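You operate a simulated robot arm through the tools that you are given. There is no shell and no other tool. Be economical: measure what you need, move in short steps, check, and stop when the job is done.

You run a simulated two-armed robot. Do the job below in one go: nothing can be reset, and whatever is moved stays where it is left.

## Task
On the table top, fold the blue cloth in half and then in half again.

The check looks at the end state, three seconds after you hand in, the way a careful person would. Anything else that was tipped, shoved, dropped, spilled or broken makes it a failure. Flat cloth is picked up by pressing the open fingertips on it (5 to 10 N) and closing them slowly along it; thin cloth reads only 2 to 8 mm in the jaws.

## Robot
Two 7-joint arms with two-finger parallel grippers on one trunk, on a base that drives. Base frame: it is fixed to the floor where the robot stands at the start and does not move with it; the origin is under the middle of the robot, x ahead of it, y to its left, z up; the surface under the hand at the start is at about z = 780. Units: mm, rad, N and s.
The left shoulder is at the start at [70, 177, 1045], the right one opposite. With the tool pointing down near the work surface each hand reaches from about 300 to 740 mm from the robot's upright axis, wherever it stands, measured 20 degrees to its own side. Places, roughly: table top [600, 100, 800]. Payload 3.43 kg a hand.
Tool frame (each hand has its own): the origin (TCP) lies between the finger pads and is the grasp point; the fingertips stand 30 mm ahead of it; z points along the fingers, y is the line along which they close. Largest opening 94 mm; finger width 28, thickness 10; the body of the gripper, 50 by 96 mm, starts 55 mm behind the TCP.
Orientation is told as [roll, pitch, yaw] about the base's x, y, z axes, in that order, counted from this pose: with the fingers straight down and closing along the base's y, the tool's x points along the base's -x, its y along +y and its z along -z.

## Interface
- The arms move only by the tool step_arm. It takes "left_targets", "right_targets" or both (then of equal length, played together; a hand with none holds still); each is a list of rows, each an object (a shift or turn left out is 0, a gripper value left out holds the last) with "linear": the shift along the tool's x, y, z in mm, a list of three; "rot": the turn, a rotation vector about the tool's x, y, z in rad, a list of three; "claw": the finger opening in mm, from 0 to 94. In form: [{"linear": [dx, dy, dz], "rot": [rx, ry, rz], "claw": claw}, ...]. A call has 1 to 12 rows; each row is the pose to reach, as a shift and turn from the pose commanded when the call began, along the tool's axes at that moment. A row lasts 0.2 s, in which the tool goes at most 50 mm and 0.15 rad; a call with a longer step from one row to the next is refused whole, and so is a gripper value outside its range. A pose out of reach is approached as far as the arm can. The call stops where the force on the tool passes 40 N (or 10 N more than at its start, if that is more) or the arm is blocked; 0.2 s more then pass. The fingers move at their own pace (about 153 mm/s each) and stop on an object; they squeeze with about 38 N. The grip force told is the motor's: it shows also when the fingers shut on nothing. Time passes only in rows, and 0.2 s behind the last, so rows that repeat a pose let the fingers close. The reply holds the time, the measured pose of the TCP, the force on the tool along the base axes, the opening and the grip force, in the units named above and with some noise, with the torque about the TCP (base axes, N m) and any sound that the robot's microphone picked up.
- Cameras (640 x 400 px; columns grow to the right, rows downward): "scene" is now at [115.4, 9.4, 1329]; the picture's right is [0.11, -0.99, 0.00], its down [-0.86, -0.10, -0.49] and it looks along [0.49, 0.06, -0.87] (base axes); focal length 248 px, centre (320, 200). "left" rides on the left gripper at [76, -14, -103] in its tool frame; the picture's right is [0.18, 0.98, 0.00], its down [-0.75, 0.14, -0.64] and it looks along [-0.63, 0.12, 0.77] (tool axes); focal length 243 px, centre (320, 200). "right" rides on the right gripper at [76, 14, -102] in its tool frame; the picture's right is [-0.18, 0.98, 0.00], its down [-0.75, -0.14, -0.64] and it looks along [-0.63, -0.12, 0.77] (tool axes); focal length 243 px, centre (320, 200). There is no depth. A picture from a camera that has moved, and an enlarged one, comes with that camera's place and axes in the base frame and with its lens.
- snapshot(camera): a new picture of that camera. The clock stands still meanwhile.
- raise_lower(by): slides the trunk up (or, below 0, down) by that many mm; the arms and the scene camera ride with it, the base frame stays. It gives what a move gives, with no picture.
- roll_base(legs): drives the robot by 1 to 6 legs, each [ahead, turn to the left] in mm and rad, along the robot's own axes; the way and the turn of a leg run together, so that a leg with both is an arc; at most 1500 mm and 3.142 rad a leg. The arms and the cameras ride along, it lands a little off, and it stops where it bumps. It gives what a move gives.
- pan_tilt(pan, tilt): turns the head with the scene camera to pan (to the left, within 1.501 rad either way) and tilt (down, from -0.506 to 1.204), counted from straight ahead of the robot. It gives what a move gives.
- zoom(camera, box): a new picture of the part [left, top, right, bottom] of that camera's present view, enlarged. The clock stands still meanwhile.
- close_job(): hands the job in; it is judged then, once.

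Go step by step. Nothing tells you exact positions but the pictures and the camera data: compare them with the known pose of the tool, close in by small moves and look again before you grip or let go. The budget is 120 turns and 108 pictures, counting those below and the enlarged ones. Unless the task says otherwise, let go and move clear before handing in.

The tools are called after "Emit:" as a command line: name --argument value ..., lists and objects as JSON in quotes. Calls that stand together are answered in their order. step_arm: Moves the arms, as the interface text tells. Its arguments: {"type":"object","properties":{"left_targets":{"type":"array"},"right_targets":{"type":"array"}},"required":[]} The other tools are called the same way: raise_lower (by) slides the trunk up or down; roll_base (legs) drives the base; pan_tilt (pan, tilt) turns the head that bears the scene camera; snapshot (camera) takes a picture; zoom (camera, box) takes an enlarged picture of a part of a camera's view; close_job () hands the job in.

At the start:

```text
time_s: 0.0
left_tcp_pos: [425.9, 293.3, 953.0]
left_tcp_rot: [0.0, -0.001, -0.001]
left_contact_force: [0.0, 0.4, -0.6]
left_torque: [0.01, -0.02, 0.0]
left_opening: 94.0
left_grasp_force: 0.1
right_tcp_pos: [353.0, -65.8, 984.8]
right_tcp_rot: [0.001, 0.0, 0.001]
right_contact_force: [-0.6, -0.7, 0.9]
right_torque: [-0.03, 0.0, -0.02]
right_opening: 94.1
right_grasp_force: 0.0
trunk travel left (down, up): [-625.0, 215.0]
robot x, y, heading: [0.3, -2.1, 0.003]
head pan, tilt: [0.113, 1.056]
```

scene: 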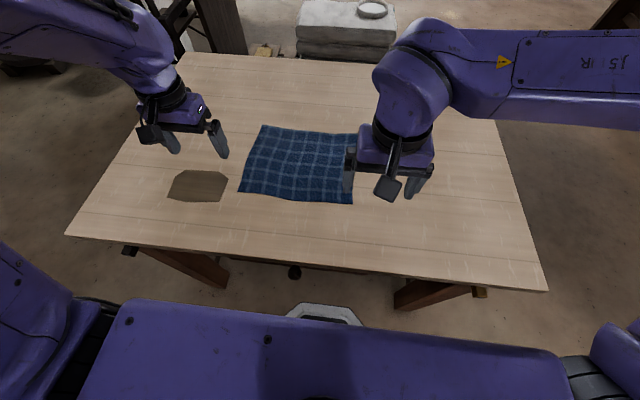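
right: 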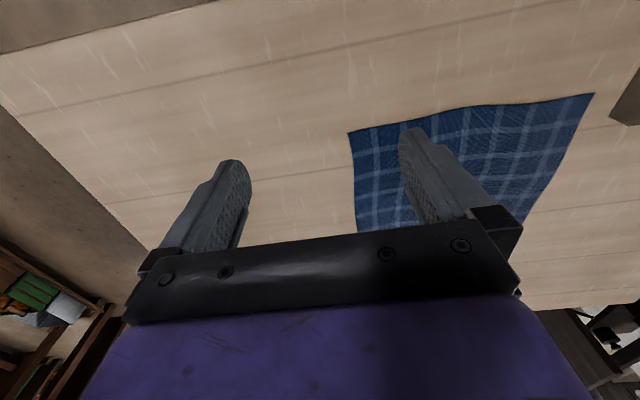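
left: 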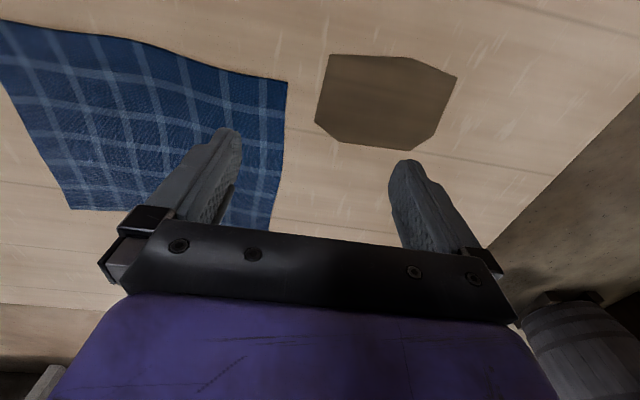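

The blue cloth lies at about x 425–662, y −36–256, and a flat brown piece sits at about (435, 365), which I will keep clear of. I will fold far edge to near edge with both hands first, so I'm moving above the far corners.

Emit:
step_arm --left_targets '[{"linear": [-31, -9, 13], "claw": 34}, {"linear": [-62, -18, 26]}, {"linear": [-93, -27, 39]}, {"linear": [-124, -36, 52]}, {"linear": [-155, -45, 65]}, {"linear": [-186, -54, 78]}, {"linear": [-217, -65, 90]}]' --right_targets '[{"linear": [-41, 8, 17], "claw": 34}, {"linear": [-82, 16, 34]}, {"linear": [-123, 24, 51]}, {"linear": [-164, 32, 68]}, {"linear": [-205, 40, 85]}, {"linear": [-246, 48, 103]}, {"linear": [-288, 56, 122]}]'

Emit:
snapshot --camera "scene"

Emit:
snapshot --camera "left"

Emit:
snapshot --camera "right"

```text
time_s: 1.6
left_tcp_pos: [645.1, 228.7, 861.9]
left_tcp_rot: [-0.002, 0.003, 0.001]
left_contact_force: [0.1, 0.2, -0.2]
left_torque: [0.0, 0.05, 0.01]
left_opening: 34.2
left_grasp_force: 0.0
right_tcp_pos: [629.7, -10.9, 864.8]
right_tcp_rot: [-0.002, 0.001, 0.002]
right_contact_force: [0.1, 0.6, -0.6]
right_torque: [-0.02, 0.01, -0.01]
right_opening: 33.8
right_grasp_force: 0.2
right hand out of reach, approached as far as the arm can: row 7
trunk travel left (down, up): [-625.0, 215.0]
robot x, y, heading: [-0.2, 1.8, 0.001]
head pan, tilt: [0.113, 1.056]
```

```text
104 pictures are left
camera scene: at [117.9, 10.3, 1328.8], right [0.11, -0.99, 0.0], down [-0.87, -0.1, -0.49], along [0.49, 0.06, -0.87], focal length 248 px, centre (320, 200)
```

scene: 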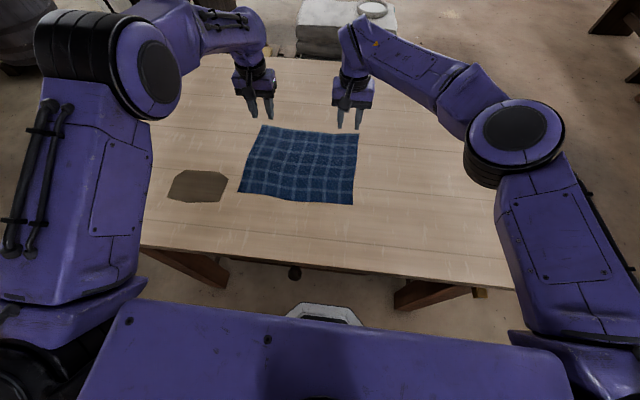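

```text
103 pictures are left
camera left: at [568.6, 212.7, 966.1], right [-0.18, 0.98, 0.0], down [0.76, 0.14, 0.64], along [0.63, 0.12, -0.77], focal length 243 px, centre (320, 200)
```

left: 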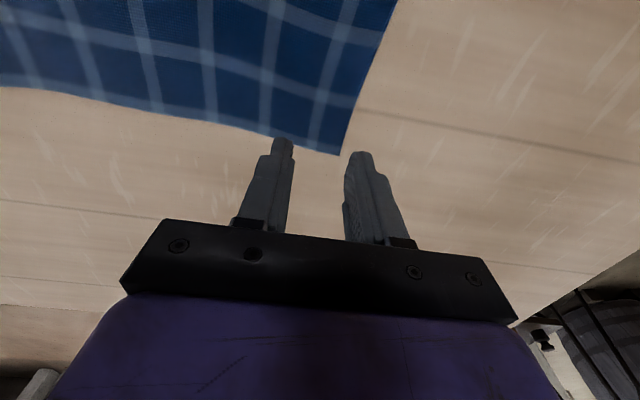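

```text
102 pictures are left
camera right: at [554.6, 3.5, 967.5], right [0.18, 0.98, 0.0], down [0.76, -0.14, 0.64], along [0.63, -0.12, -0.77], focal length 243 px, centre (320, 200)
```

right: 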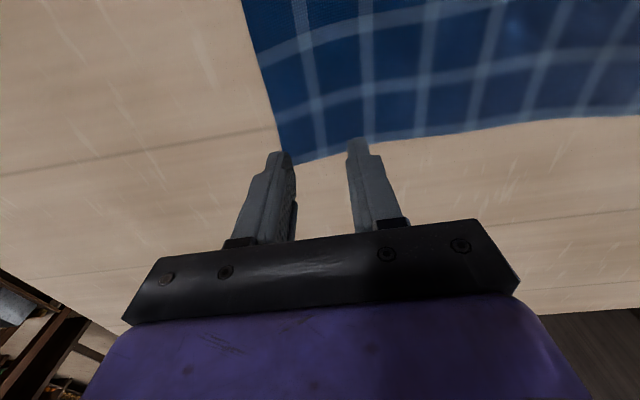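

The far corners measure about (668, 249) and (664, −45), and the right arm falls just short. I'll roll forward 60 mm, since there is about 100 mm of space before the table edge.

Emit:
roll_base --legs '[[60, 0]]'

```text
time_s: 2.6
left_tcp_pos: [693.4, 226.5, 871.0]
left_tcp_rot: [0.0, -0.013, 0.0]
left_contact_force: [-0.8, 0.0, 0.9]
left_torque: [0.02, -0.04, 0.02]
left_opening: 34.0
left_grasp_force: 0.1
right_tcp_pos: [681.1, -10.9, 873.8]
right_tcp_rot: [0.0, -0.01, 0.0]
right_contact_force: [-0.7, -0.4, 0.9]
right_torque: [-0.01, -0.05, 0.01]
right_opening: 34.2
right_grasp_force: 0.0
trunk travel left (down, up): [-625.0, 215.0]
robot x, y, heading: [62.3, -0.5, 0.0]
head pan, tilt: [0.113, 1.056]
```

The base is now at x=62 and the arm readings may still be settling. I'll hold still and re-read.

Emit:
step_arm --left_targets '[{"linear": [0, 0, 0]}, {"linear": [0, 0, 0]}]' --right_targets '[{"linear": [0, 0, 0]}, {"linear": [0, 0, 0]}]'

```text
time_s: 3.2
left_tcp_pos: [701.7, 228.3, 866.7]
left_tcp_rot: [0.0, -0.004, 0.0]
left_contact_force: [0.4, 0.6, 0.9]
left_torque: [-0.01, 0.01, -0.01]
left_opening: 33.9
left_grasp_force: 0.1
right_tcp_pos: [687.0, -10.7, 868.3]
right_tcp_rot: [-0.001, -0.005, -0.001]
right_contact_force: [0.2, 0.6, -0.4]
right_torque: [0.02, -0.01, 0.02]
right_opening: 34.0
right_grasp_force: 0.0
trunk travel left (down, up): [-625.0, 215.0]
robot x, y, heading: [57.7, -0.6, 0.0]
head pan, tilt: [0.113, 1.056]
```

I'm moving over the far corners with the fingertips about 25 mm above the table.

Emit:
step_arm --left_targets '[{"linear": [25, -3, 17]}, {"linear": [49, -6, 34]}, {"linear": [49, -6, 34]}]' --right_targets '[{"linear": [20, -3, 17]}, {"linear": [39, -6, 35]}, {"linear": [39, -6, 35]}]'

Emit:
snapshot --camera "left"

Emit:
snapshot --camera "right"

```text
time_s: 4.0
left_tcp_pos: [654.3, 220.5, 831.2]
left_tcp_rot: [-0.001, -0.003, -0.001]
left_contact_force: [0.1, -0.4, -0.2]
left_torque: [-0.02, -0.01, 0.01]
left_opening: 33.9
left_grasp_force: 0.1
right_tcp_pos: [649.9, -17.8, 833.8]
right_tcp_rot: [0.0, -0.004, 0.001]
right_contact_force: [0.3, 0.9, -0.1]
right_torque: [0.03, 0.04, 0.02]
right_opening: 34.0
right_grasp_force: 0.0
trunk travel left (down, up): [-625.0, 215.0]
robot x, y, heading: [60.8, -0.8, -0.002]
head pan, tilt: [0.113, 1.056]
```

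```text
101 pictures are left
camera left: at [576.6, 204.8, 934.7], right [-0.18, 0.98, 0.0], down [0.75, 0.14, 0.64], along [0.63, 0.12, -0.76], focal length 243 px, centre (320, 200)
```

left: 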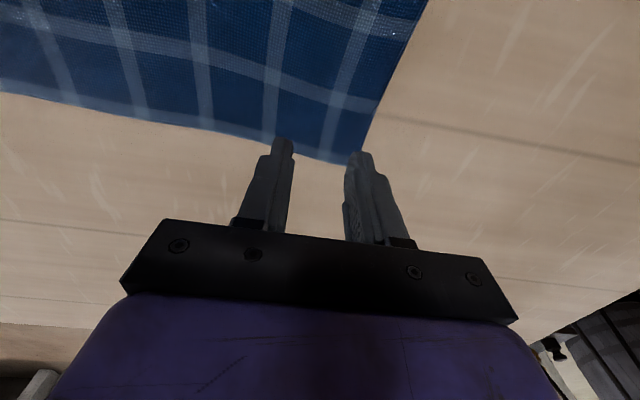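

```text
100 pictures are left
camera right: at [573.6, -2.8, 936.0], right [0.18, 0.98, 0.0], down [0.75, -0.14, 0.64], along [0.63, -0.12, -0.77], focal length 243 px, centre (320, 200)
```

right: 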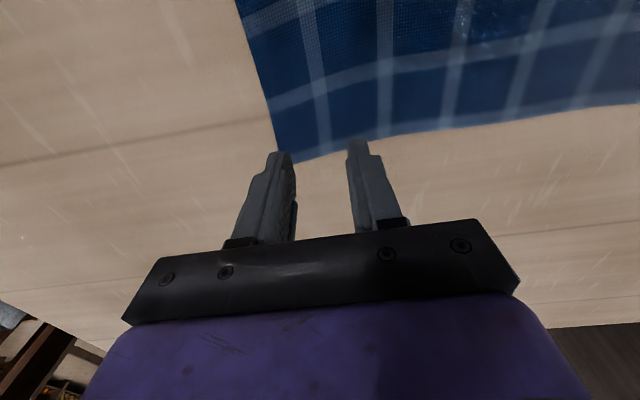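

Refined corners are (665, 254) and (661, −52). I'm centering at a small inset and coming down towards contact.

Emit:
step_arm --left_targets '[{"linear": [5, 5, 0]}, {"linear": [5, 5, 8]}, {"linear": [5, 5, 16]}, {"linear": [5, 5, 20]}, {"linear": [5, 5, 20]}]' --right_targets '[{"linear": [5, -8, 0]}, {"linear": [5, -8, 10]}, {"linear": [5, -8, 18]}, {"linear": [5, -8, 22]}, {"linear": [5, -8, 22]}]'

```text
time_s: 5.2
left_tcp_pos: [648.4, 225.5, 811.4]
left_tcp_rot: [0.0, -0.004, 0.001]
left_contact_force: [-0.5, 0.4, 1.6]
left_torque: [0.0, 0.0, 0.02]
left_opening: 33.9
left_grasp_force: 0.1
right_tcp_pos: [644.4, -24.8, 812.0]
right_tcp_rot: [0.001, -0.004, -0.001]
right_contact_force: [-1.2, -0.2, 3.7]
right_torque: [-0.01, 0.03, 0.0]
right_opening: 34.0
right_grasp_force: 0.1
trunk travel left (down, up): [-625.0, 215.0]
robot x, y, heading: [57.8, -0.5, -0.0]
head pan, tilt: [0.113, 1.056]
```

The forces hint at first contact at about z=812. I'm pressing a little more.

Emit:
step_arm --left_targets '[{"linear": [0, 0, 1]}, {"linear": [0, 0, 2]}, {"linear": [0, 0, 2]}]' --right_targets '[{"linear": [0, 0, 0.5]}, {"linear": [0, 0, 1]}, {"linear": [0, 0, 1]}]'

```text
time_s: 6.0
left_tcp_pos: [648.3, 225.8, 812.4]
left_tcp_rot: [0.002, -0.005, 0.0]
left_contact_force: [0.7, -2.4, 12.5]
left_torque: [-0.02, -0.03, -0.02]
left_opening: 34.0
left_grasp_force: 0.1
right_tcp_pos: [642.8, -25.3, 812.2]
right_tcp_rot: [0.0, -0.007, 0.0]
right_contact_force: [3.1, 0.7, 4.6]
right_torque: [0.01, -0.04, -0.02]
right_opening: 33.9
right_grasp_force: 0.0
trunk travel left (down, up): [-625.0, 215.0]
robot x, y, heading: [59.1, -0.5, -0.001]
head pan, tilt: [0.113, 1.056]
```

Both hands are in contact. I'm evening out the press to about 8 N and closing slowly.

Emit:
step_arm --left_targets '[{"linear": [0, 0, -0.7]}, {"linear": [0, 0, -0.7], "claw": 30}, {"linear": [0, 0, -0.7], "claw": 26}, {"linear": [0, 0, -0.7], "claw": 22}, {"linear": [0, 0, -0.7], "claw": 18}, {"linear": [0, 0, -0.7], "claw": 14}, {"linear": [0, 0, -0.7], "claw": 10}, {"linear": [0, 0, -0.7], "claw": 6}, {"linear": [0, 0, -0.7], "claw": 3}, {"linear": [0, 0, -0.7], "claw": 0}, {"linear": [0, 0, -0.7], "claw": 0}]' --right_targets '[{"linear": [0, 0, 0.6]}, {"linear": [0, 0, 0.6], "claw": 30}, {"linear": [0, 0, 0.6], "claw": 26}, {"linear": [0, 0, 0.6], "claw": 22}, {"linear": [0, 0, 0.6], "claw": 18}, {"linear": [0, 0, 0.6], "claw": 14}, {"linear": [0, 0, 0.6], "claw": 10}, {"linear": [0, 0, 0.6], "claw": 6}, {"linear": [0, 0, 0.6], "claw": 3}, {"linear": [0, 0, 0.6], "claw": 0}, {"linear": [0, 0, 0.6], "claw": 0}]'

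Emit:
snapshot --camera "left"

Emit:
snapshot --camera "right"

```text
time_s: 8.4
left_tcp_pos: [646.2, 225.1, 811.2]
left_tcp_rot: [-0.001, -0.005, 0.0]
left_contact_force: [0.0, -12.0, 1.1]
left_torque: [-0.35, 0.01, 0.06]
left_opening: 2.0
left_grasp_force: 37.2
right_tcp_pos: [642.7, -23.3, 811.0]
right_tcp_rot: [0.002, -0.005, 0.002]
right_contact_force: [0.7, 13.1, 16.5]
right_torque: [0.38, 0.03, -0.04]
right_opening: 2.0
right_grasp_force: 37.3
trunk travel left (down, up): [-625.0, 215.0]
robot x, y, heading: [58.1, -0.5, -0.001]
head pan, tilt: [0.113, 1.056]
```

```text
99 pictures are left
camera left: at [569.8, 210.7, 915.0], right [-0.18, 0.98, 0.0], down [0.75, 0.14, 0.65], along [0.64, 0.12, -0.76], focal length 243 px, centre (320, 200)
```

left: 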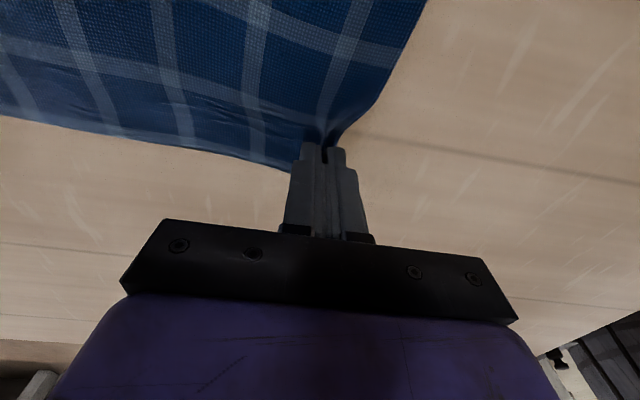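

```text
98 pictures are left
camera right: at [565.4, -10.0, 913.5], right [0.18, 0.98, 0.0], down [0.75, -0.14, 0.65], along [0.64, -0.12, -0.76], focal length 243 px, centre (320, 200)
```

right: 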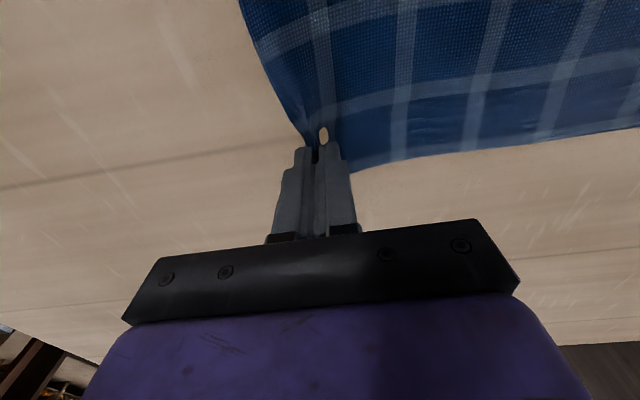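

Both corners are gripped (2 mm in the jaws) with some sideways tension. I'll ease the hands 5 mm inwards and lift along the start of the folding arc.

Emit:
step_arm --left_targets '[{"linear": [0, -4, -4]}, {"linear": [2, -5, -18]}, {"linear": [6, -5, -35]}, {"linear": [14, -5, -50]}, {"linear": [24, -5, -63]}, {"linear": [24, -5, -63]}]' --right_targets '[{"linear": [0, 4, -4]}, {"linear": [2, 5, -18]}, {"linear": [6, 5, -35]}, {"linear": [14, 5, -50]}, {"linear": [24, 5, -63]}, {"linear": [24, 5, -63]}]'

Emit:
snapshot --camera "scene"

```text
time_s: 9.8
left_tcp_pos: [623.1, 221.9, 871.8]
left_tcp_rot: [-0.002, 0.001, 0.002]
left_contact_force: [0.6, 0.1, 0.3]
left_torque: [0.0, 0.04, 0.04]
left_opening: 2.1
left_grasp_force: 36.8
right_tcp_pos: [619.1, -18.4, 872.0]
right_tcp_rot: [-0.001, -0.001, 0.001]
right_contact_force: [0.5, 0.2, -0.3]
right_torque: [-0.04, 0.02, 0.01]
right_opening: 2.1
right_grasp_force: 36.4
trunk travel left (down, up): [-625.0, 215.0]
robot x, y, heading: [61.2, 1.8, 0.002]
head pan, tilt: [0.113, 1.056]
```

```text
97 pictures are left
camera scene: at [176.1, 9.6, 1328.9], right [0.11, -0.99, 0.0], down [-0.86, -0.1, -0.49], along [0.49, 0.06, -0.87], focal length 248 px, centre (320, 200)
```

scene: 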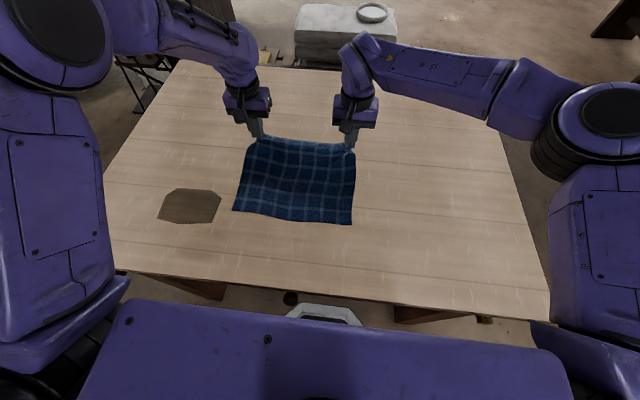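

The far edge lifts cleanly. I'm continuing the arc over to the near edge (at x about 429), stopping just above it.

Emit:
step_arm --left_targets '[{"linear": [13, 0, -12]}, {"linear": [27, 0, -22]}, {"linear": [44, 0, -29]}, {"linear": [61, 0, -33]}, {"linear": [79, 0, -34]}, {"linear": [97, 0, -33]}, {"linear": [114, 0, -28]}, {"linear": [130, 0, -22]}, {"linear": [145, 0, -12]}, {"linear": [158, 0, 0]}, {"linear": [170, 0, 22]}, {"linear": [174, 0, 36]}]' --right_targets '[{"linear": [13, 0, -12]}, {"linear": [27, 0, -22]}, {"linear": [44, 0, -29]}, {"linear": [60, 0, -33]}, {"linear": [78, 0, -34]}, {"linear": [95, 0, -33]}, {"linear": [112, 0, -28]}, {"linear": [127, 0, -22]}, {"linear": [142, 0, -12]}, {"linear": [155, 0, 0]}, {"linear": [166, 0, 22]}, {"linear": [170, 0, 36]}]'

Emit:
snapshot --camera "scene"

Emit:
snapshot --camera "left"

Emit:
snapshot --camera "right"

```text
time_s: 12.4
left_tcp_pos: [450.5, 219.5, 837.0]
left_tcp_rot: [0.001, -0.003, 0.0]
left_contact_force: [-0.5, -0.2, 0.6]
left_torque: [-0.02, -0.04, 0.01]
left_opening: 2.0
left_grasp_force: 36.0
right_tcp_pos: [449.1, -20.9, 834.9]
right_tcp_rot: [0.001, -0.003, 0.001]
right_contact_force: [-0.3, 0.7, 0.8]
right_torque: [-0.03, -0.02, 0.0]
right_opening: 1.9
right_grasp_force: 37.2
trunk travel left (down, up): [-625.0, 215.0]
robot x, y, heading: [59.8, -1.8, 0.001]
head pan, tilt: [0.113, 1.056]
```

```text
96 pictures are left
camera scene: at [175.4, 9.6, 1329.0], right [0.11, -0.99, 0.0], down [-0.86, -0.1, -0.49], along [0.49, 0.06, -0.87], focal length 248 px, centre (320, 200)
```

scene: 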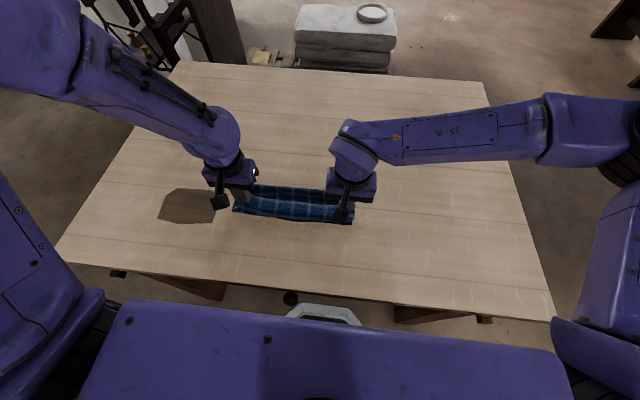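

```text
95 pictures are left
camera left: at [373.7, 205.3, 940.2], right [-0.18, 0.98, 0.0], down [0.75, 0.14, 0.64], along [0.63, 0.12, -0.76], focal length 243 px, centre (320, 200)
```

left: 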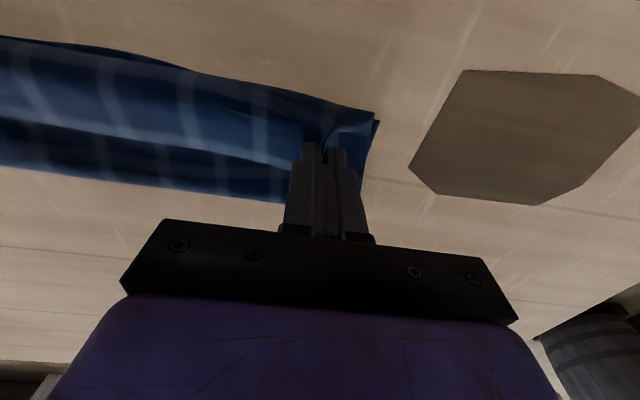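

```text
94 pictures are left
camera right: at [373.4, -7.6, 938.0], right [0.18, 0.98, 0.0], down [0.75, -0.14, 0.64], along [0.63, -0.12, -0.76], focal length 243 px, centre (320, 200)
```

right: 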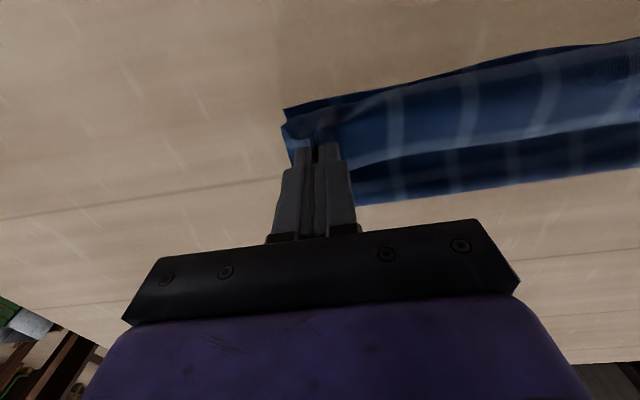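

Top corners hang just above the near bottom corners at about (430, 256) and (425, −41). I'm lowering with a small outward correction, then opening slowly to spread the pinched cloth flat.

Emit:
step_arm --left_targets '[{"linear": [3, 3, 8]}, {"linear": [4, 5, 16]}, {"linear": [4, 6, 21]}, {"linear": [4, 6, 23]}, {"linear": [4, 6, 24], "claw": 6}, {"linear": [4, 6, 24], "claw": 12}, {"linear": [4, 6, 24], "claw": 18}, {"linear": [4, 6, 24], "claw": 24}, {"linear": [4, 6, 24], "claw": 30}, {"linear": [4, 6, 24], "claw": 34}]' --right_targets '[{"linear": [3, -3, 8]}, {"linear": [5, -4, 14]}, {"linear": [5, -5, 19]}, {"linear": [5, -5, 21]}, {"linear": [5, -5, 22], "claw": 6}, {"linear": [5, -5, 22], "claw": 12}, {"linear": [5, -5, 22], "claw": 18}, {"linear": [5, -5, 22], "claw": 24}, {"linear": [5, -5, 22], "claw": 30}, {"linear": [5, -5, 22], "claw": 34}]'

Emit:
snapshot --camera "left"

Emit:
snapshot --camera "right"

```text
time_s: 14.6
left_tcp_pos: [445.6, 225.8, 814.2]
left_tcp_rot: [0.001, -0.003, 0.001]
left_contact_force: [0.4, -1.3, 4.6]
left_torque: [-0.01, 0.05, 0.0]
left_opening: 32.2
left_grasp_force: 0.2
right_tcp_pos: [443.4, -25.3, 815.1]
right_tcp_rot: [-0.001, -0.002, -0.001]
right_contact_force: [1.4, 0.5, 0.7]
right_torque: [-0.02, 0.01, -0.02]
right_opening: 34.0
right_grasp_force: 0.0
trunk travel left (down, up): [-625.0, 215.0]
robot x, y, heading: [55.5, -0.6, -0.002]
head pan, tilt: [0.113, 1.056]
```

```text
93 pictures are left
camera left: at [368.7, 211.0, 916.6], right [-0.18, 0.98, 0.0], down [0.75, 0.14, 0.65], along [0.63, 0.12, -0.76], focal length 243 px, centre (320, 200)
```

left: 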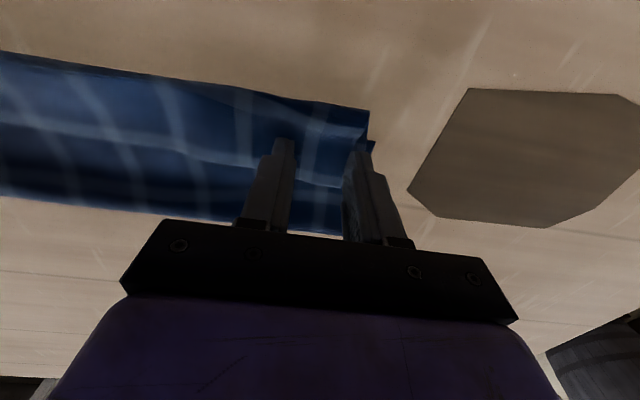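

```text
92 pictures are left
camera right: at [367.9, -11.6, 917.0], right [0.18, 0.98, 0.0], down [0.75, -0.14, 0.64], along [0.63, -0.12, -0.77], focal length 243 px, centre (320, 200)
```

right: 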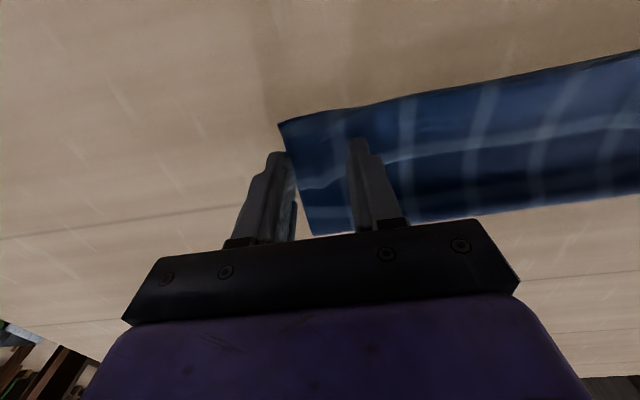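

The corners lie nearly aligned. I'm lifting off straight and moving outwards for a clear look.

Emit:
step_arm --left_targets '[{"linear": [0, 0, -20]}, {"linear": [0, 0, -55]}, {"linear": [0, 20, -90]}, {"linear": [0, 60, -110]}, {"linear": [0, 100, -110]}]' --right_targets '[{"linear": [0, 0, -20]}, {"linear": [0, 0, -55]}, {"linear": [0, -20, -90]}, {"linear": [0, -60, -110]}, {"linear": [0, -100, -110]}]'

Emit:
zoom --camera "scene" --box '[180, 140, 420, 290]'

```text
time_s: 15.8
left_tcp_pos: [444.5, 327.9, 923.6]
left_tcp_rot: [0.004, -0.005, -0.001]
left_contact_force: [0.5, 1.2, -0.7]
left_torque: [-0.07, -0.02, -0.03]
left_opening: 34.0
left_grasp_force: 0.1
left hand out of reach, approached as far as the arm can: row 3
right_tcp_pos: [443.2, -123.2, 924.9]
right_tcp_rot: [-0.003, -0.001, 0.001]
right_contact_force: [0.1, 0.6, 0.4]
right_torque: [-0.03, -0.03, 0.03]
right_opening: 33.7
right_grasp_force: 0.0
trunk travel left (down, up): [-625.0, 215.0]
robot x, y, heading: [61.9, 1.5, 0.001]
head pan, tilt: [0.113, 1.056]
```

```text
2.67 times, centred on (300, 215) of scene
camera zoom: at [174.2, 11.7, 1329.0], right [0.11, -0.99, 0.0], down [-0.86, -0.1, -0.49], along [0.49, 0.05, -0.87], focal length 661 px, centre (373, 160)
```

zoom: 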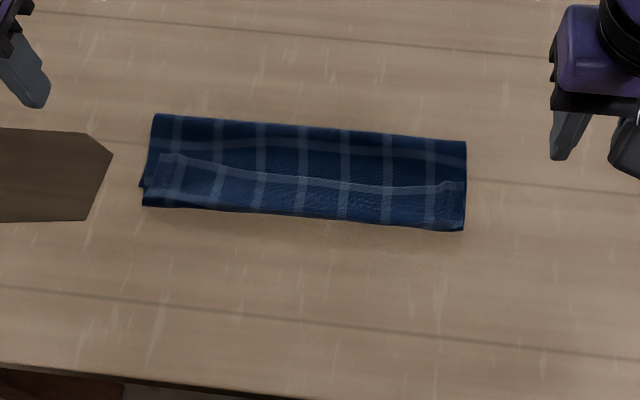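

The strip looks neat, but by the picture it is narrower than half, so I want a closer look before going on.

Emit:
zoom --camera "scene" --box '[225, 175, 361, 235]'

Emit:
snapshot --camera "right"

Emit:
snapshot --camera "left"

```text
4.71 times, centred on (293, 205) of scene
camera zoom: at [174.2, 11.7, 1329.0], right [0.11, -0.99, 0.0], down [-0.86, -0.1, -0.49], along [0.49, 0.05, -0.87], focal length 1167 px, centre (447, 176)
```

zoom: 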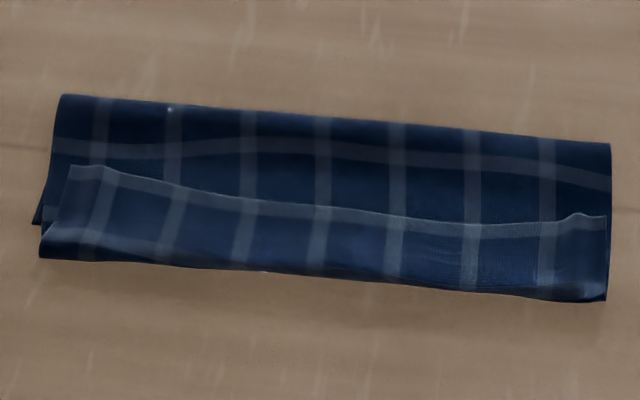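

```text
89 pictures are left
camera right: at [367.3, -108.5, 1027.2], right [0.18, 0.98, 0.0], down [0.75, -0.14, 0.64], along [0.63, -0.12, -0.76], focal length 243 px, centre (320, 200)
```

right: 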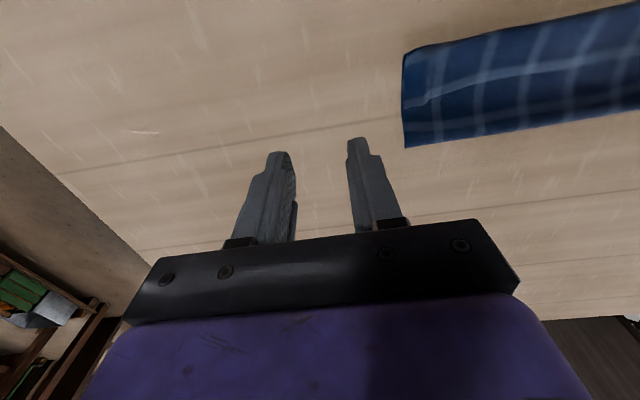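

```text
88 pictures are left
camera left: at [368.0, 312.4, 1026.1], right [-0.18, 0.98, 0.0], down [0.75, 0.14, 0.65], along [0.64, 0.12, -0.76], focal length 243 px, centre (320, 200)
```

left: 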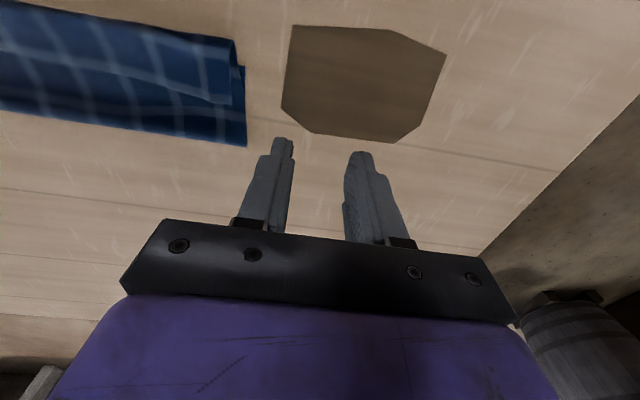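

The far edge ended up turned back on itself as a roughly 45 mm flap, with its hem at x about 460, because the pinch never turned over. I'll regrip the flap hem with the tools pitched (fingers pointing back towards me), lift it, and redo the fold while pitching the tools the other way.

Emit:
step_arm --left_targets '[{"linear": [-4, -16, 0], "rot": [0, 0.125, 0]}, {"linear": [-8, -32, 0], "rot": [0, 0.25, 0]}, {"linear": [-12, -48, 5], "rot": [0, 0.375, 0]}, {"linear": [-15, -64, 15], "rot": [0, 0.5, 0]}, {"linear": [-18, -80, 25], "rot": [0, 0.625, 0]}, {"linear": [-20, -96, 35], "rot": [0, 0.75, 0]}, {"linear": [-22, -110, 48], "rot": [0, 0.873, 0]}, {"linear": [-22, -110, 48], "rot": [0, 0.873, 0]}]' --right_targets '[{"linear": [-4, 16, 0], "rot": [0, 0.125, 0]}, {"linear": [-8, 32, 0], "rot": [0, 0.25, 0]}, {"linear": [-12, 48, 5], "rot": [0, 0.375, 0]}, {"linear": [-15, 64, 15], "rot": [0, 0.5, 0]}, {"linear": [-18, 80, 25], "rot": [0, 0.625, 0]}, {"linear": [-20, 96, 35], "rot": [0, 0.75, 0]}, {"linear": [-24, 108, 48], "rot": [0, 0.873, 0]}, {"linear": [-24, 108, 48], "rot": [0, 0.873, 0]}]'

Emit:
snapshot --camera "scene"

Emit:
snapshot --camera "left"

Emit:
snapshot --camera "right"

```text
time_s: 17.6
left_tcp_pos: [466.2, 216.0, 875.5]
left_tcp_rot: [0.001, 0.869, 0.0]
left_contact_force: [-0.5, -0.3, -0.7]
left_torque: [-0.04, -0.02, 0.0]
left_opening: 34.1
left_grasp_force: 0.1
right_tcp_pos: [467.7, -17.6, 876.4]
right_tcp_rot: [0.001, 0.869, 0.003]
right_contact_force: [-0.1, -0.2, 0.5]
right_torque: [0.01, 0.01, 0.02]
right_opening: 33.9
right_grasp_force: 0.1
trunk travel left (down, up): [-625.0, 215.0]
robot x, y, heading: [56.8, -0.7, 0.003]
head pan, tilt: [0.113, 1.056]
```

```text
87 pictures are left
camera scene: at [173.4, 9.3, 1329.2], right [0.11, -0.99, 0.0], down [-0.86, -0.1, -0.49], along [0.49, 0.06, -0.87], focal length 248 px, centre (320, 200)
```

scene: 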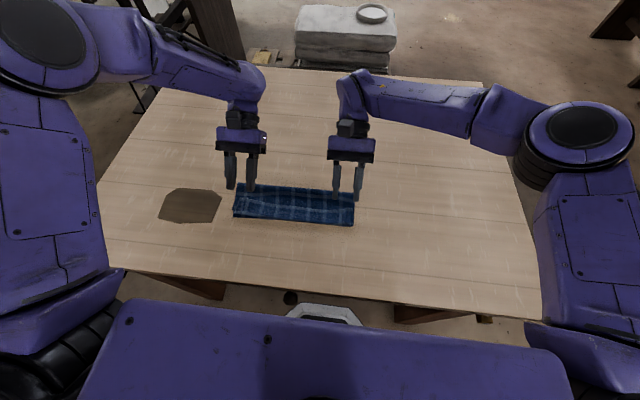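

```text
86 pictures are left
camera left: at [495.3, 201.2, 1001.6], right [-0.12, 0.98, 0.14], down [0.98, 0.14, -0.16], along [-0.18, 0.12, -0.98], focal length 243 px, centre (320, 200)
```

left: 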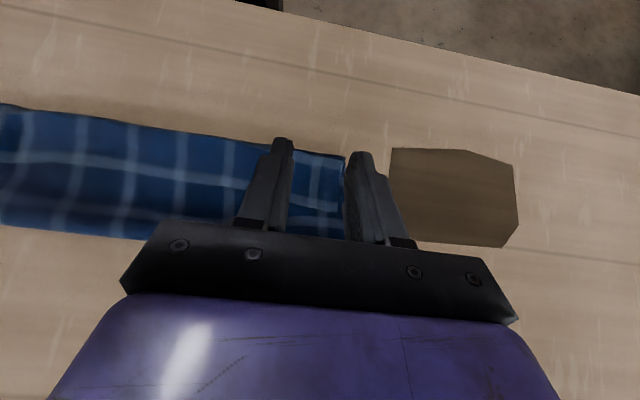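

```text
85 pictures are left
camera right: at [497.3, -2.5, 1001.0], right [0.12, 0.98, -0.14], down [0.98, -0.14, -0.16], along [-0.18, -0.12, -0.98], focal length 243 px, centre (320, 200)
```

right: 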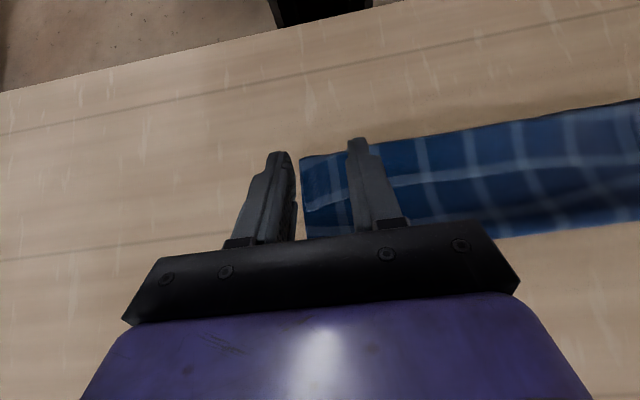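

The pitch is reachable. I'm zooming on both flap corners from these nearly vertical views.

Emit:
zoom --camera "left" --box '[200, 110, 380, 240]'

Emit:
zoom --camera "right" --box '[260, 110, 440, 240]'

```text
3.08 times, centred on (290, 175) of left
camera zoom: at [495.3, 201.2, 1001.6], right [-0.12, 0.98, 0.14], down [0.98, 0.14, -0.16], along [-0.18, 0.12, -0.98], focal length 746 px, centre (412, 277)
```

zoom: 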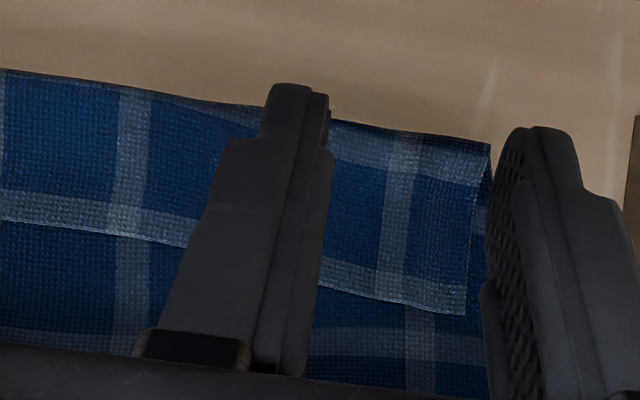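

```text
3.08 times, centred on (350, 175) of right
camera zoom: at [497.3, -2.5, 1001.0], right [0.12, 0.98, -0.14], down [0.98, -0.14, -0.16], along [-0.18, -0.12, -0.98], focal length 746 px, centre (228, 277)
```

zoom: 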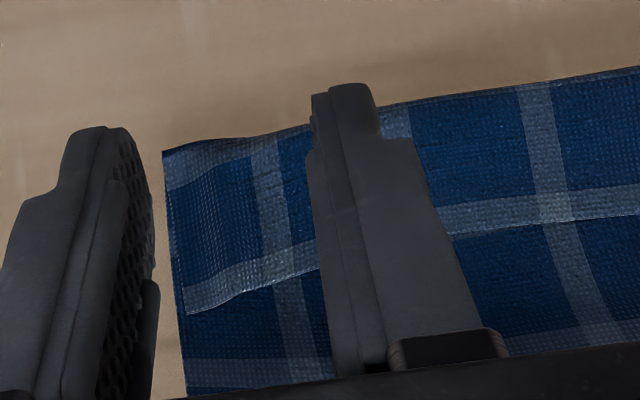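

The flap hem corners are at about (464, 244) and (467, −42). I'm lowering the tilted fingertips towards them.

Emit:
step_arm --left_targets '[{"linear": [-12, 2, 9]}, {"linear": [-24, 2, 18]}, {"linear": [-36, 2, 26]}, {"linear": [-45.4, 2, 33.1]}, {"linear": [-45.4, 2, 33.1]}]' --right_targets '[{"linear": [-12, 3, 9]}, {"linear": [-24, 3, 18]}, {"linear": [-36, 3, 27]}, {"linear": [-44.1, 3, 34.6]}, {"linear": [-44.1, 3, 34.6]}]'

Emit:
zoom --camera "left" --box '[200, 90, 400, 230]'

Emit:
zoom --camera "right" --box '[240, 90, 440, 230]'

```text
time_s: 18.8
left_tcp_pos: [472.1, 219.6, 818.3]
left_tcp_rot: [0.002, 0.87, 0.003]
left_contact_force: [0.5, -0.2, -0.2]
left_torque: [-0.01, -0.02, 0.0]
left_opening: 34.4
left_grasp_force: 0.0
right_tcp_pos: [470.4, -14.3, 819.7]
right_tcp_rot: [0.0, 0.872, 0.001]
right_contact_force: [-0.1, 0.0, -0.4]
right_torque: [0.02, 0.02, -0.02]
right_opening: 34.0
right_grasp_force: 0.0
trunk travel left (down, up): [-625.0, 215.0]
robot x, y, heading: [60.2, -0.5, 0.001]
head pan, tilt: [0.113, 1.056]
```

```text
2.86 times, centred on (300, 160) of left
camera zoom: at [501.4, 203.4, 944.0], right [-0.12, 0.98, 0.14], down [0.98, 0.14, -0.16], along [-0.18, 0.12, -0.98], focal length 693 px, centre (377, 314)
```

zoom: 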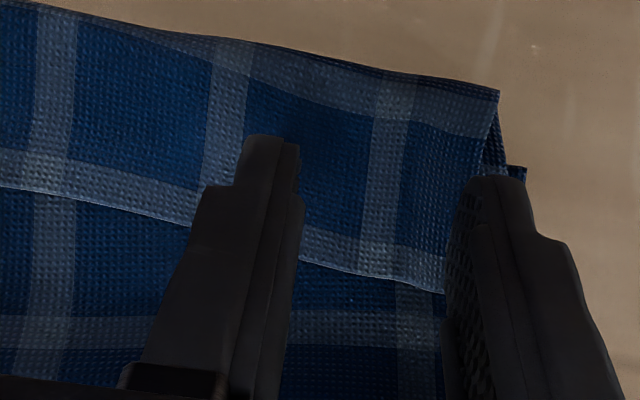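

```text
2.86 times, centred on (340, 160) of right
camera zoom: at [500.3, 0.1, 944.2], right [0.12, 0.98, -0.14], down [0.98, -0.14, -0.16], along [-0.18, -0.12, -0.98], focal length 693 px, centre (263, 314)
```

zoom: 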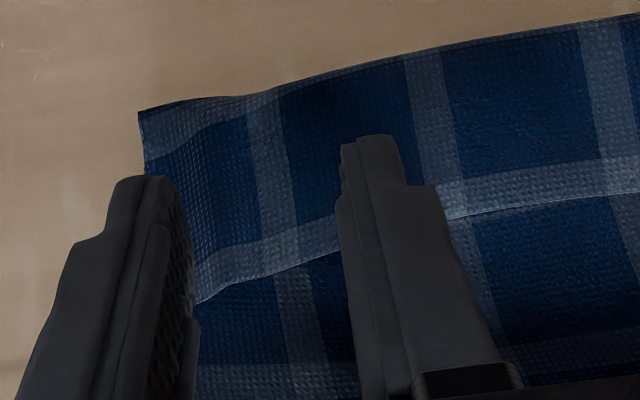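

I'm shifting each hand 5 mm inwards and pressing gently on the flap.

Emit:
step_arm --left_targets '[{"linear": [0, -5, 0]}, {"linear": [-1.5, -5, 1.3]}, {"linear": [-2.3, -5, 1.94]}, {"linear": [-2.3, -5, 1.94]}]' --right_targets '[{"linear": [0, 5, 0]}, {"linear": [-1.5, 5, 1.3]}, {"linear": [-3, 5, 2.6]}, {"linear": [-3, 5, 2.6]}]'

```text
time_s: 19.8
left_tcp_pos: [471.0, 214.2, 815.5]
left_tcp_rot: [0.0, 0.87, -0.001]
left_contact_force: [0.2, 0.4, 0.4]
left_torque: [0.01, -0.01, -0.01]
left_opening: 34.0
left_grasp_force: 0.1
right_tcp_pos: [470.4, -10.0, 816.7]
right_tcp_rot: [0.002, 0.871, 0.003]
right_contact_force: [0.5, 0.2, -0.1]
right_torque: [-0.03, 0.0, 0.03]
right_opening: 34.2
right_grasp_force: 0.1
trunk travel left (down, up): [-625.0, 215.0]
robot x, y, heading: [59.2, 0.1, 0.0]
head pan, tilt: [0.113, 1.056]
```

No contact yet, so I'm going down in 1 mm steps.

Emit:
step_arm --left_targets '[{"linear": [-0.77, 0, 0.65]}, {"linear": [-1.53, 0, 1.29]}, {"linear": [-2.3, 0, 1.94]}, {"linear": [-2.3, 0, 1.94]}]' --right_targets '[{"linear": [-0.77, 0, 0.65]}, {"linear": [-1.53, 0, 1.29]}, {"linear": [-2.3, 0, 1.94]}, {"linear": [-2.3, 0, 1.94]}]'

```text
time_s: 20.8
left_tcp_pos: [471.9, 214.7, 812.4]
left_tcp_rot: [0.001, 0.869, 0.002]
left_contact_force: [-0.3, 0.2, 0.9]
left_torque: [0.0, -0.01, 0.0]
left_opening: 33.7
left_grasp_force: 0.0
right_tcp_pos: [470.3, -11.2, 813.3]
right_tcp_rot: [-0.001, 0.871, 0.002]
right_contact_force: [-0.8, 0.5, 1.2]
right_torque: [-0.04, 0.02, 0.0]
right_opening: 33.9
right_grasp_force: 0.1
trunk travel left (down, up): [-625.0, 215.0]
robot x, y, heading: [61.2, 0.9, -0.001]
head pan, tilt: [0.113, 1.056]
```

Still only slight contact. Continuing down in small steps.

Emit:
step_arm --left_targets '[{"linear": [-0.77, 0, 0.65]}, {"linear": [-1.53, 0, 1.29]}, {"linear": [-1.53, 0, 1.29]}]' --right_targets '[{"linear": [-0.77, 0, 0.65]}, {"linear": [-1.53, 0, 1.29]}, {"linear": [-1.53, 0, 1.29]}]'

Emit:
zoom --camera "left" --box '[200, 90, 400, 230]'

```text
time_s: 21.6
left_tcp_pos: [471.1, 213.8, 813.4]
left_tcp_rot: [0.002, 0.869, -0.002]
left_contact_force: [2.1, 1.0, 7.8]
left_torque: [0.05, 0.05, -0.03]
left_opening: 34.3
left_grasp_force: 0.0
right_tcp_pos: [468.5, -10.0, 812.2]
right_tcp_rot: [0.003, 0.869, 0.001]
right_contact_force: [4.5, -0.4, 15.9]
right_torque: [-0.25, 0.11, 0.05]
right_opening: 34.0
right_grasp_force: 0.0
trunk travel left (down, up): [-625.0, 215.0]
robot x, y, heading: [57.9, -1.0, 0.002]
head pan, tilt: [0.113, 1.056]
```

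```text
2.86 times, centred on (300, 160) of left
camera zoom: at [499.7, 198.5, 937.9], right [-0.12, 0.98, 0.14], down [0.98, 0.14, -0.16], along [-0.18, 0.12, -0.98], focal length 693 px, centre (377, 314)
```

zoom: 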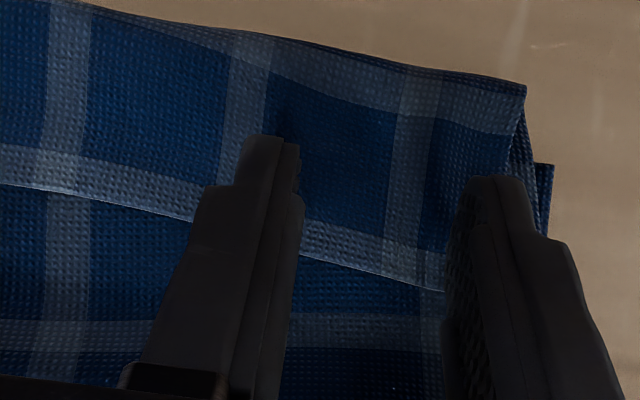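

Contact is made. I'm easing the right hand and closing slowly.

Emit:
step_arm --left_targets '[{"linear": [0, 0, 0]}, {"linear": [0, 0, 0], "claw": 30}, {"linear": [0, 0, 0], "claw": 26}, {"linear": [0, 0, 0], "claw": 22}, {"linear": [0, 0, 0], "claw": 18}, {"linear": [0, 0, 0], "claw": 14}, {"linear": [0, 0, 0], "claw": 10}, {"linear": [0, 0, 0], "claw": 6}, {"linear": [0, 0, 0], "claw": 3}, {"linear": [0, 0, 0], "claw": 0}, {"linear": [0, 0, 0], "claw": 0}]' --right_targets '[{"linear": [0.4, 0, -0.35]}, {"linear": [0.4, 0, -0.35], "claw": 30}, {"linear": [0.4, 0, -0.35], "claw": 26}, {"linear": [0.4, 0, -0.35], "claw": 22}, {"linear": [0.4, 0, -0.35], "claw": 18}, {"linear": [0.4, 0, -0.35], "claw": 14}, {"linear": [0.4, 0, -0.35], "claw": 10}, {"linear": [0.4, 0, -0.35], "claw": 6}, {"linear": [0.4, 0, -0.35], "claw": 3}, {"linear": [0.4, 0, -0.35], "claw": 0}, {"linear": [0.4, 0, -0.35], "claw": 0}]'

Emit:
zoom --camera "left" --box '[200, 90, 400, 230]'

Emit:
zoom --camera "right" --box '[240, 90, 440, 230]'

```text
time_s: 24.0
left_tcp_pos: [469.9, 213.1, 812.6]
left_tcp_rot: [0.002, 0.869, 0.001]
left_contact_force: [0.1, -1.0, 9.7]
left_torque: [-0.03, 0.18, 0.01]
left_opening: 1.7
left_grasp_force: 37.0
right_tcp_pos: [469.2, -10.7, 813.1]
right_tcp_rot: [0.001, 0.87, 0.001]
right_contact_force: [-0.3, -0.3, 7.6]
right_torque: [-0.04, 0.1, 0.0]
right_opening: 0.8
right_grasp_force: 35.8
trunk travel left (down, up): [-625.0, 215.0]
robot x, y, heading: [58.3, 3.1, 0.005]
head pan, tilt: [0.113, 1.056]
```

```text
2.86 times, centred on (300, 160) of left
camera zoom: at [499.0, 198.2, 937.8], right [-0.12, 0.98, 0.14], down [0.98, 0.14, -0.16], along [-0.18, 0.12, -0.98], focal length 693 px, centre (377, 314)
```

zoom: 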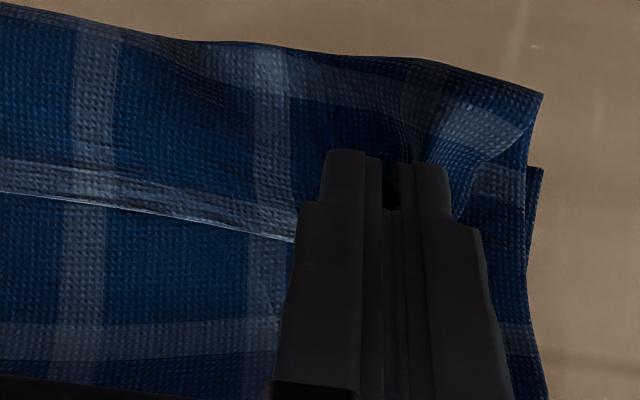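

```text
2.86 times, centred on (340, 160) of right
camera zoom: at [498.5, 3.9, 936.9], right [0.12, 0.98, -0.14], down [0.98, -0.14, -0.16], along [-0.18, -0.12, -0.98], focal length 693 px, centre (263, 314)
```

zoom: 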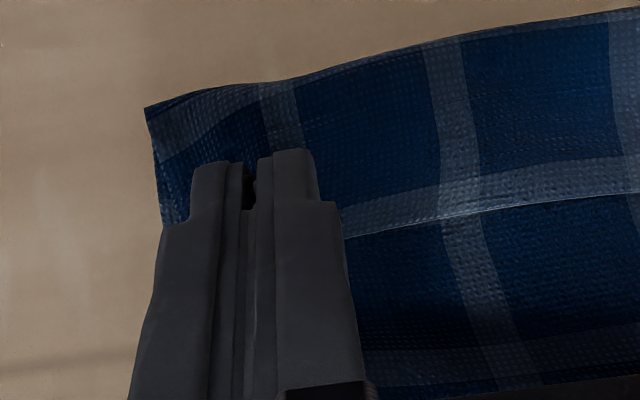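

The left hand has the flap corner (1.7 mm), but the right closed on nothing. I'm reopening the right slightly further onto the flap and pressing a bit harder.

Emit:
step_arm --right_targets '[{"linear": [3, 0, -2.6], "claw": 34}, {"linear": [5.6, -2, 0.5], "claw": 36}, {"linear": [5.6, -2, 0.5]}, {"linear": [4.1, -2, 1.8]}, {"linear": [2.6, -2, 3]}, {"linear": [2.2, -2, 3.4]}, {"linear": [2.2, -2, 3.4]}]'

Emit:
zoom --camera "right" --box '[240, 90, 440, 230]'

```text
time_s: 25.6
left_tcp_pos: [471.1, 213.7, 812.9]
left_tcp_rot: [0.002, 0.867, 0.002]
left_contact_force: [-0.3, 1.0, 8.9]
left_torque: [0.0, 0.14, 0.01]
left_opening: 1.9
left_grasp_force: 36.5
right_tcp_pos: [464.4, -11.9, 812.5]
right_tcp_rot: [0.001, 0.871, 0.002]
right_contact_force: [0.7, -1.1, 11.5]
right_torque: [-0.22, 0.18, 0.04]
right_opening: 36.5
right_grasp_force: 0.8
trunk travel left (down, up): [-625.0, 215.0]
robot x, y, heading: [57.2, 1.6, -0.001]
head pan, tilt: [0.113, 1.056]
```

```text
2.86 times, centred on (340, 160) of right
camera zoom: at [494.7, 2.3, 937.0], right [0.12, 0.98, -0.14], down [0.98, -0.14, -0.16], along [-0.18, -0.12, -0.98], focal length 693 px, centre (263, 314)
```

zoom: 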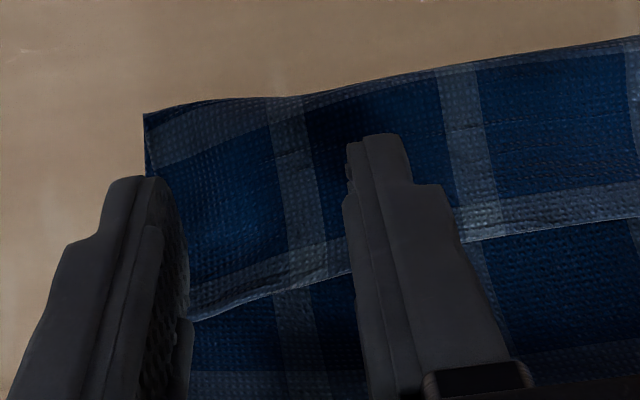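

The outer finger is near the cloth's edge and the load is uneven. I'm shifting in 7 mm, pressing again, then closing.

Emit:
step_arm --right_targets '[{"linear": [2.3, 0, -2]}, {"linear": [2.3, 7, -2]}, {"linear": [0.8, 7, -0.65]}, {"linear": [-0.2, 7, 0.2]}, {"linear": [-0.2, 7, 0.2]}, {"linear": [-0.2, 7, 0.2], "claw": 30}, {"linear": [-0.2, 7, 0.2], "claw": 24}, {"linear": [-0.2, 7, 0.2], "claw": 18}, {"linear": [-0.2, 7, 0.2], "claw": 12}, {"linear": [-0.2, 7, 0.2], "claw": 6}, {"linear": [-0.2, 7, 0.2], "claw": 0}, {"linear": [-0.2, 7, 0.2], "claw": 0}]'

Emit:
zoom --camera "right" --box '[240, 90, 440, 230]'

```text
time_s: 28.2
left_tcp_pos: [469.2, 214.1, 811.5]
left_tcp_rot: [-0.001, 0.868, 0.001]
left_contact_force: [0.7, -5.6, 7.6]
left_torque: [-0.19, 0.07, 0.11]
left_opening: 1.6
left_grasp_force: 36.6
right_tcp_pos: [463.7, -5.3, 812.3]
right_tcp_rot: [0.003, 0.869, 0.002]
right_contact_force: [0.7, 7.4, 17.6]
right_torque: [0.18, 0.24, -0.1]
right_opening: 3.8
right_grasp_force: 37.7
trunk travel left (down, up): [-625.0, 215.0]
robot x, y, heading: [59.4, -0.2, -0.004]
head pan, tilt: [0.113, 1.056]
```

```text
2.86 times, centred on (340, 160) of right
camera zoom: at [493.7, 9.8, 936.5], right [0.12, 0.98, -0.14], down [0.98, -0.14, -0.16], along [-0.18, -0.12, -0.98], focal length 693 px, centre (263, 314)
```

zoom: 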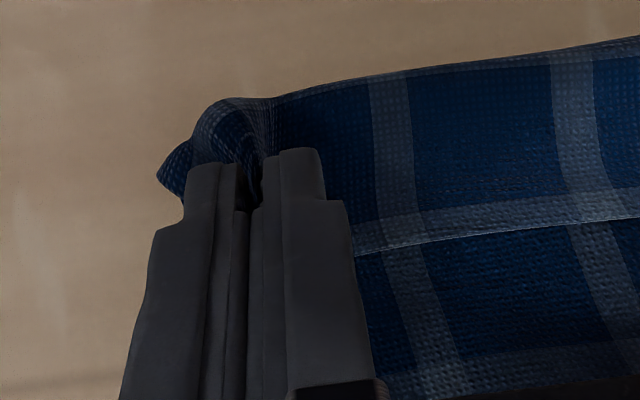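

The right jaws read 3.8 mm, so they caught two layers. I'm spreading it back open and retrying nearer the hem with lighter pressure.

Emit:
step_arm --right_targets '[{"linear": [0.6, 0, -0.5], "claw": 8}, {"linear": [0.6, 0, -0.5], "claw": 16}, {"linear": [0.6, 0, -0.5], "claw": 24}, {"linear": [0.6, 0, -0.5], "claw": 32}, {"linear": [0.6, 0, -0.5], "claw": 38}, {"linear": [4, 0, -3.5], "claw": 38}, {"linear": [9, 0, -8], "claw": 38}, {"linear": [9, 0, -8], "claw": 38}]'

Emit:
zoom --camera "right" --box '[240, 90, 440, 230]'

```text
time_s: 30.0
left_tcp_pos: [469.6, 213.2, 812.7]
left_tcp_rot: [0.003, 0.868, 0.002]
left_contact_force: [-1.7, 0.8, 11.8]
left_torque: [0.02, 0.26, -0.01]
left_opening: 1.6
left_grasp_force: 36.3
right_tcp_pos: [464.2, -5.2, 824.1]
right_tcp_rot: [0.001, 0.868, 0.002]
right_contact_force: [-0.3, 0.5, -1.0]
right_torque: [-0.02, -0.02, 0.02]
right_opening: 38.3
right_grasp_force: 0.1
trunk travel left (down, up): [-625.0, 215.0]
robot x, y, heading: [58.9, -2.3, -0.001]
head pan, tilt: [0.113, 1.056]
```

```text
2.86 times, centred on (340, 160) of right
camera zoom: at [494.3, 9.0, 947.8], right [0.12, 0.98, -0.14], down [0.98, -0.14, -0.16], along [-0.18, -0.12, -0.98], focal length 693 px, centre (263, 314)
```

zoom: 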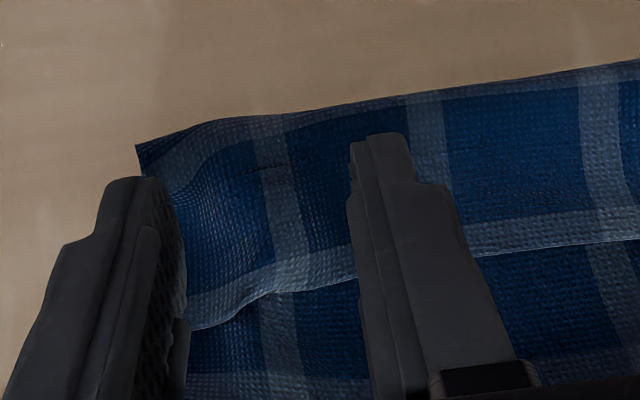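

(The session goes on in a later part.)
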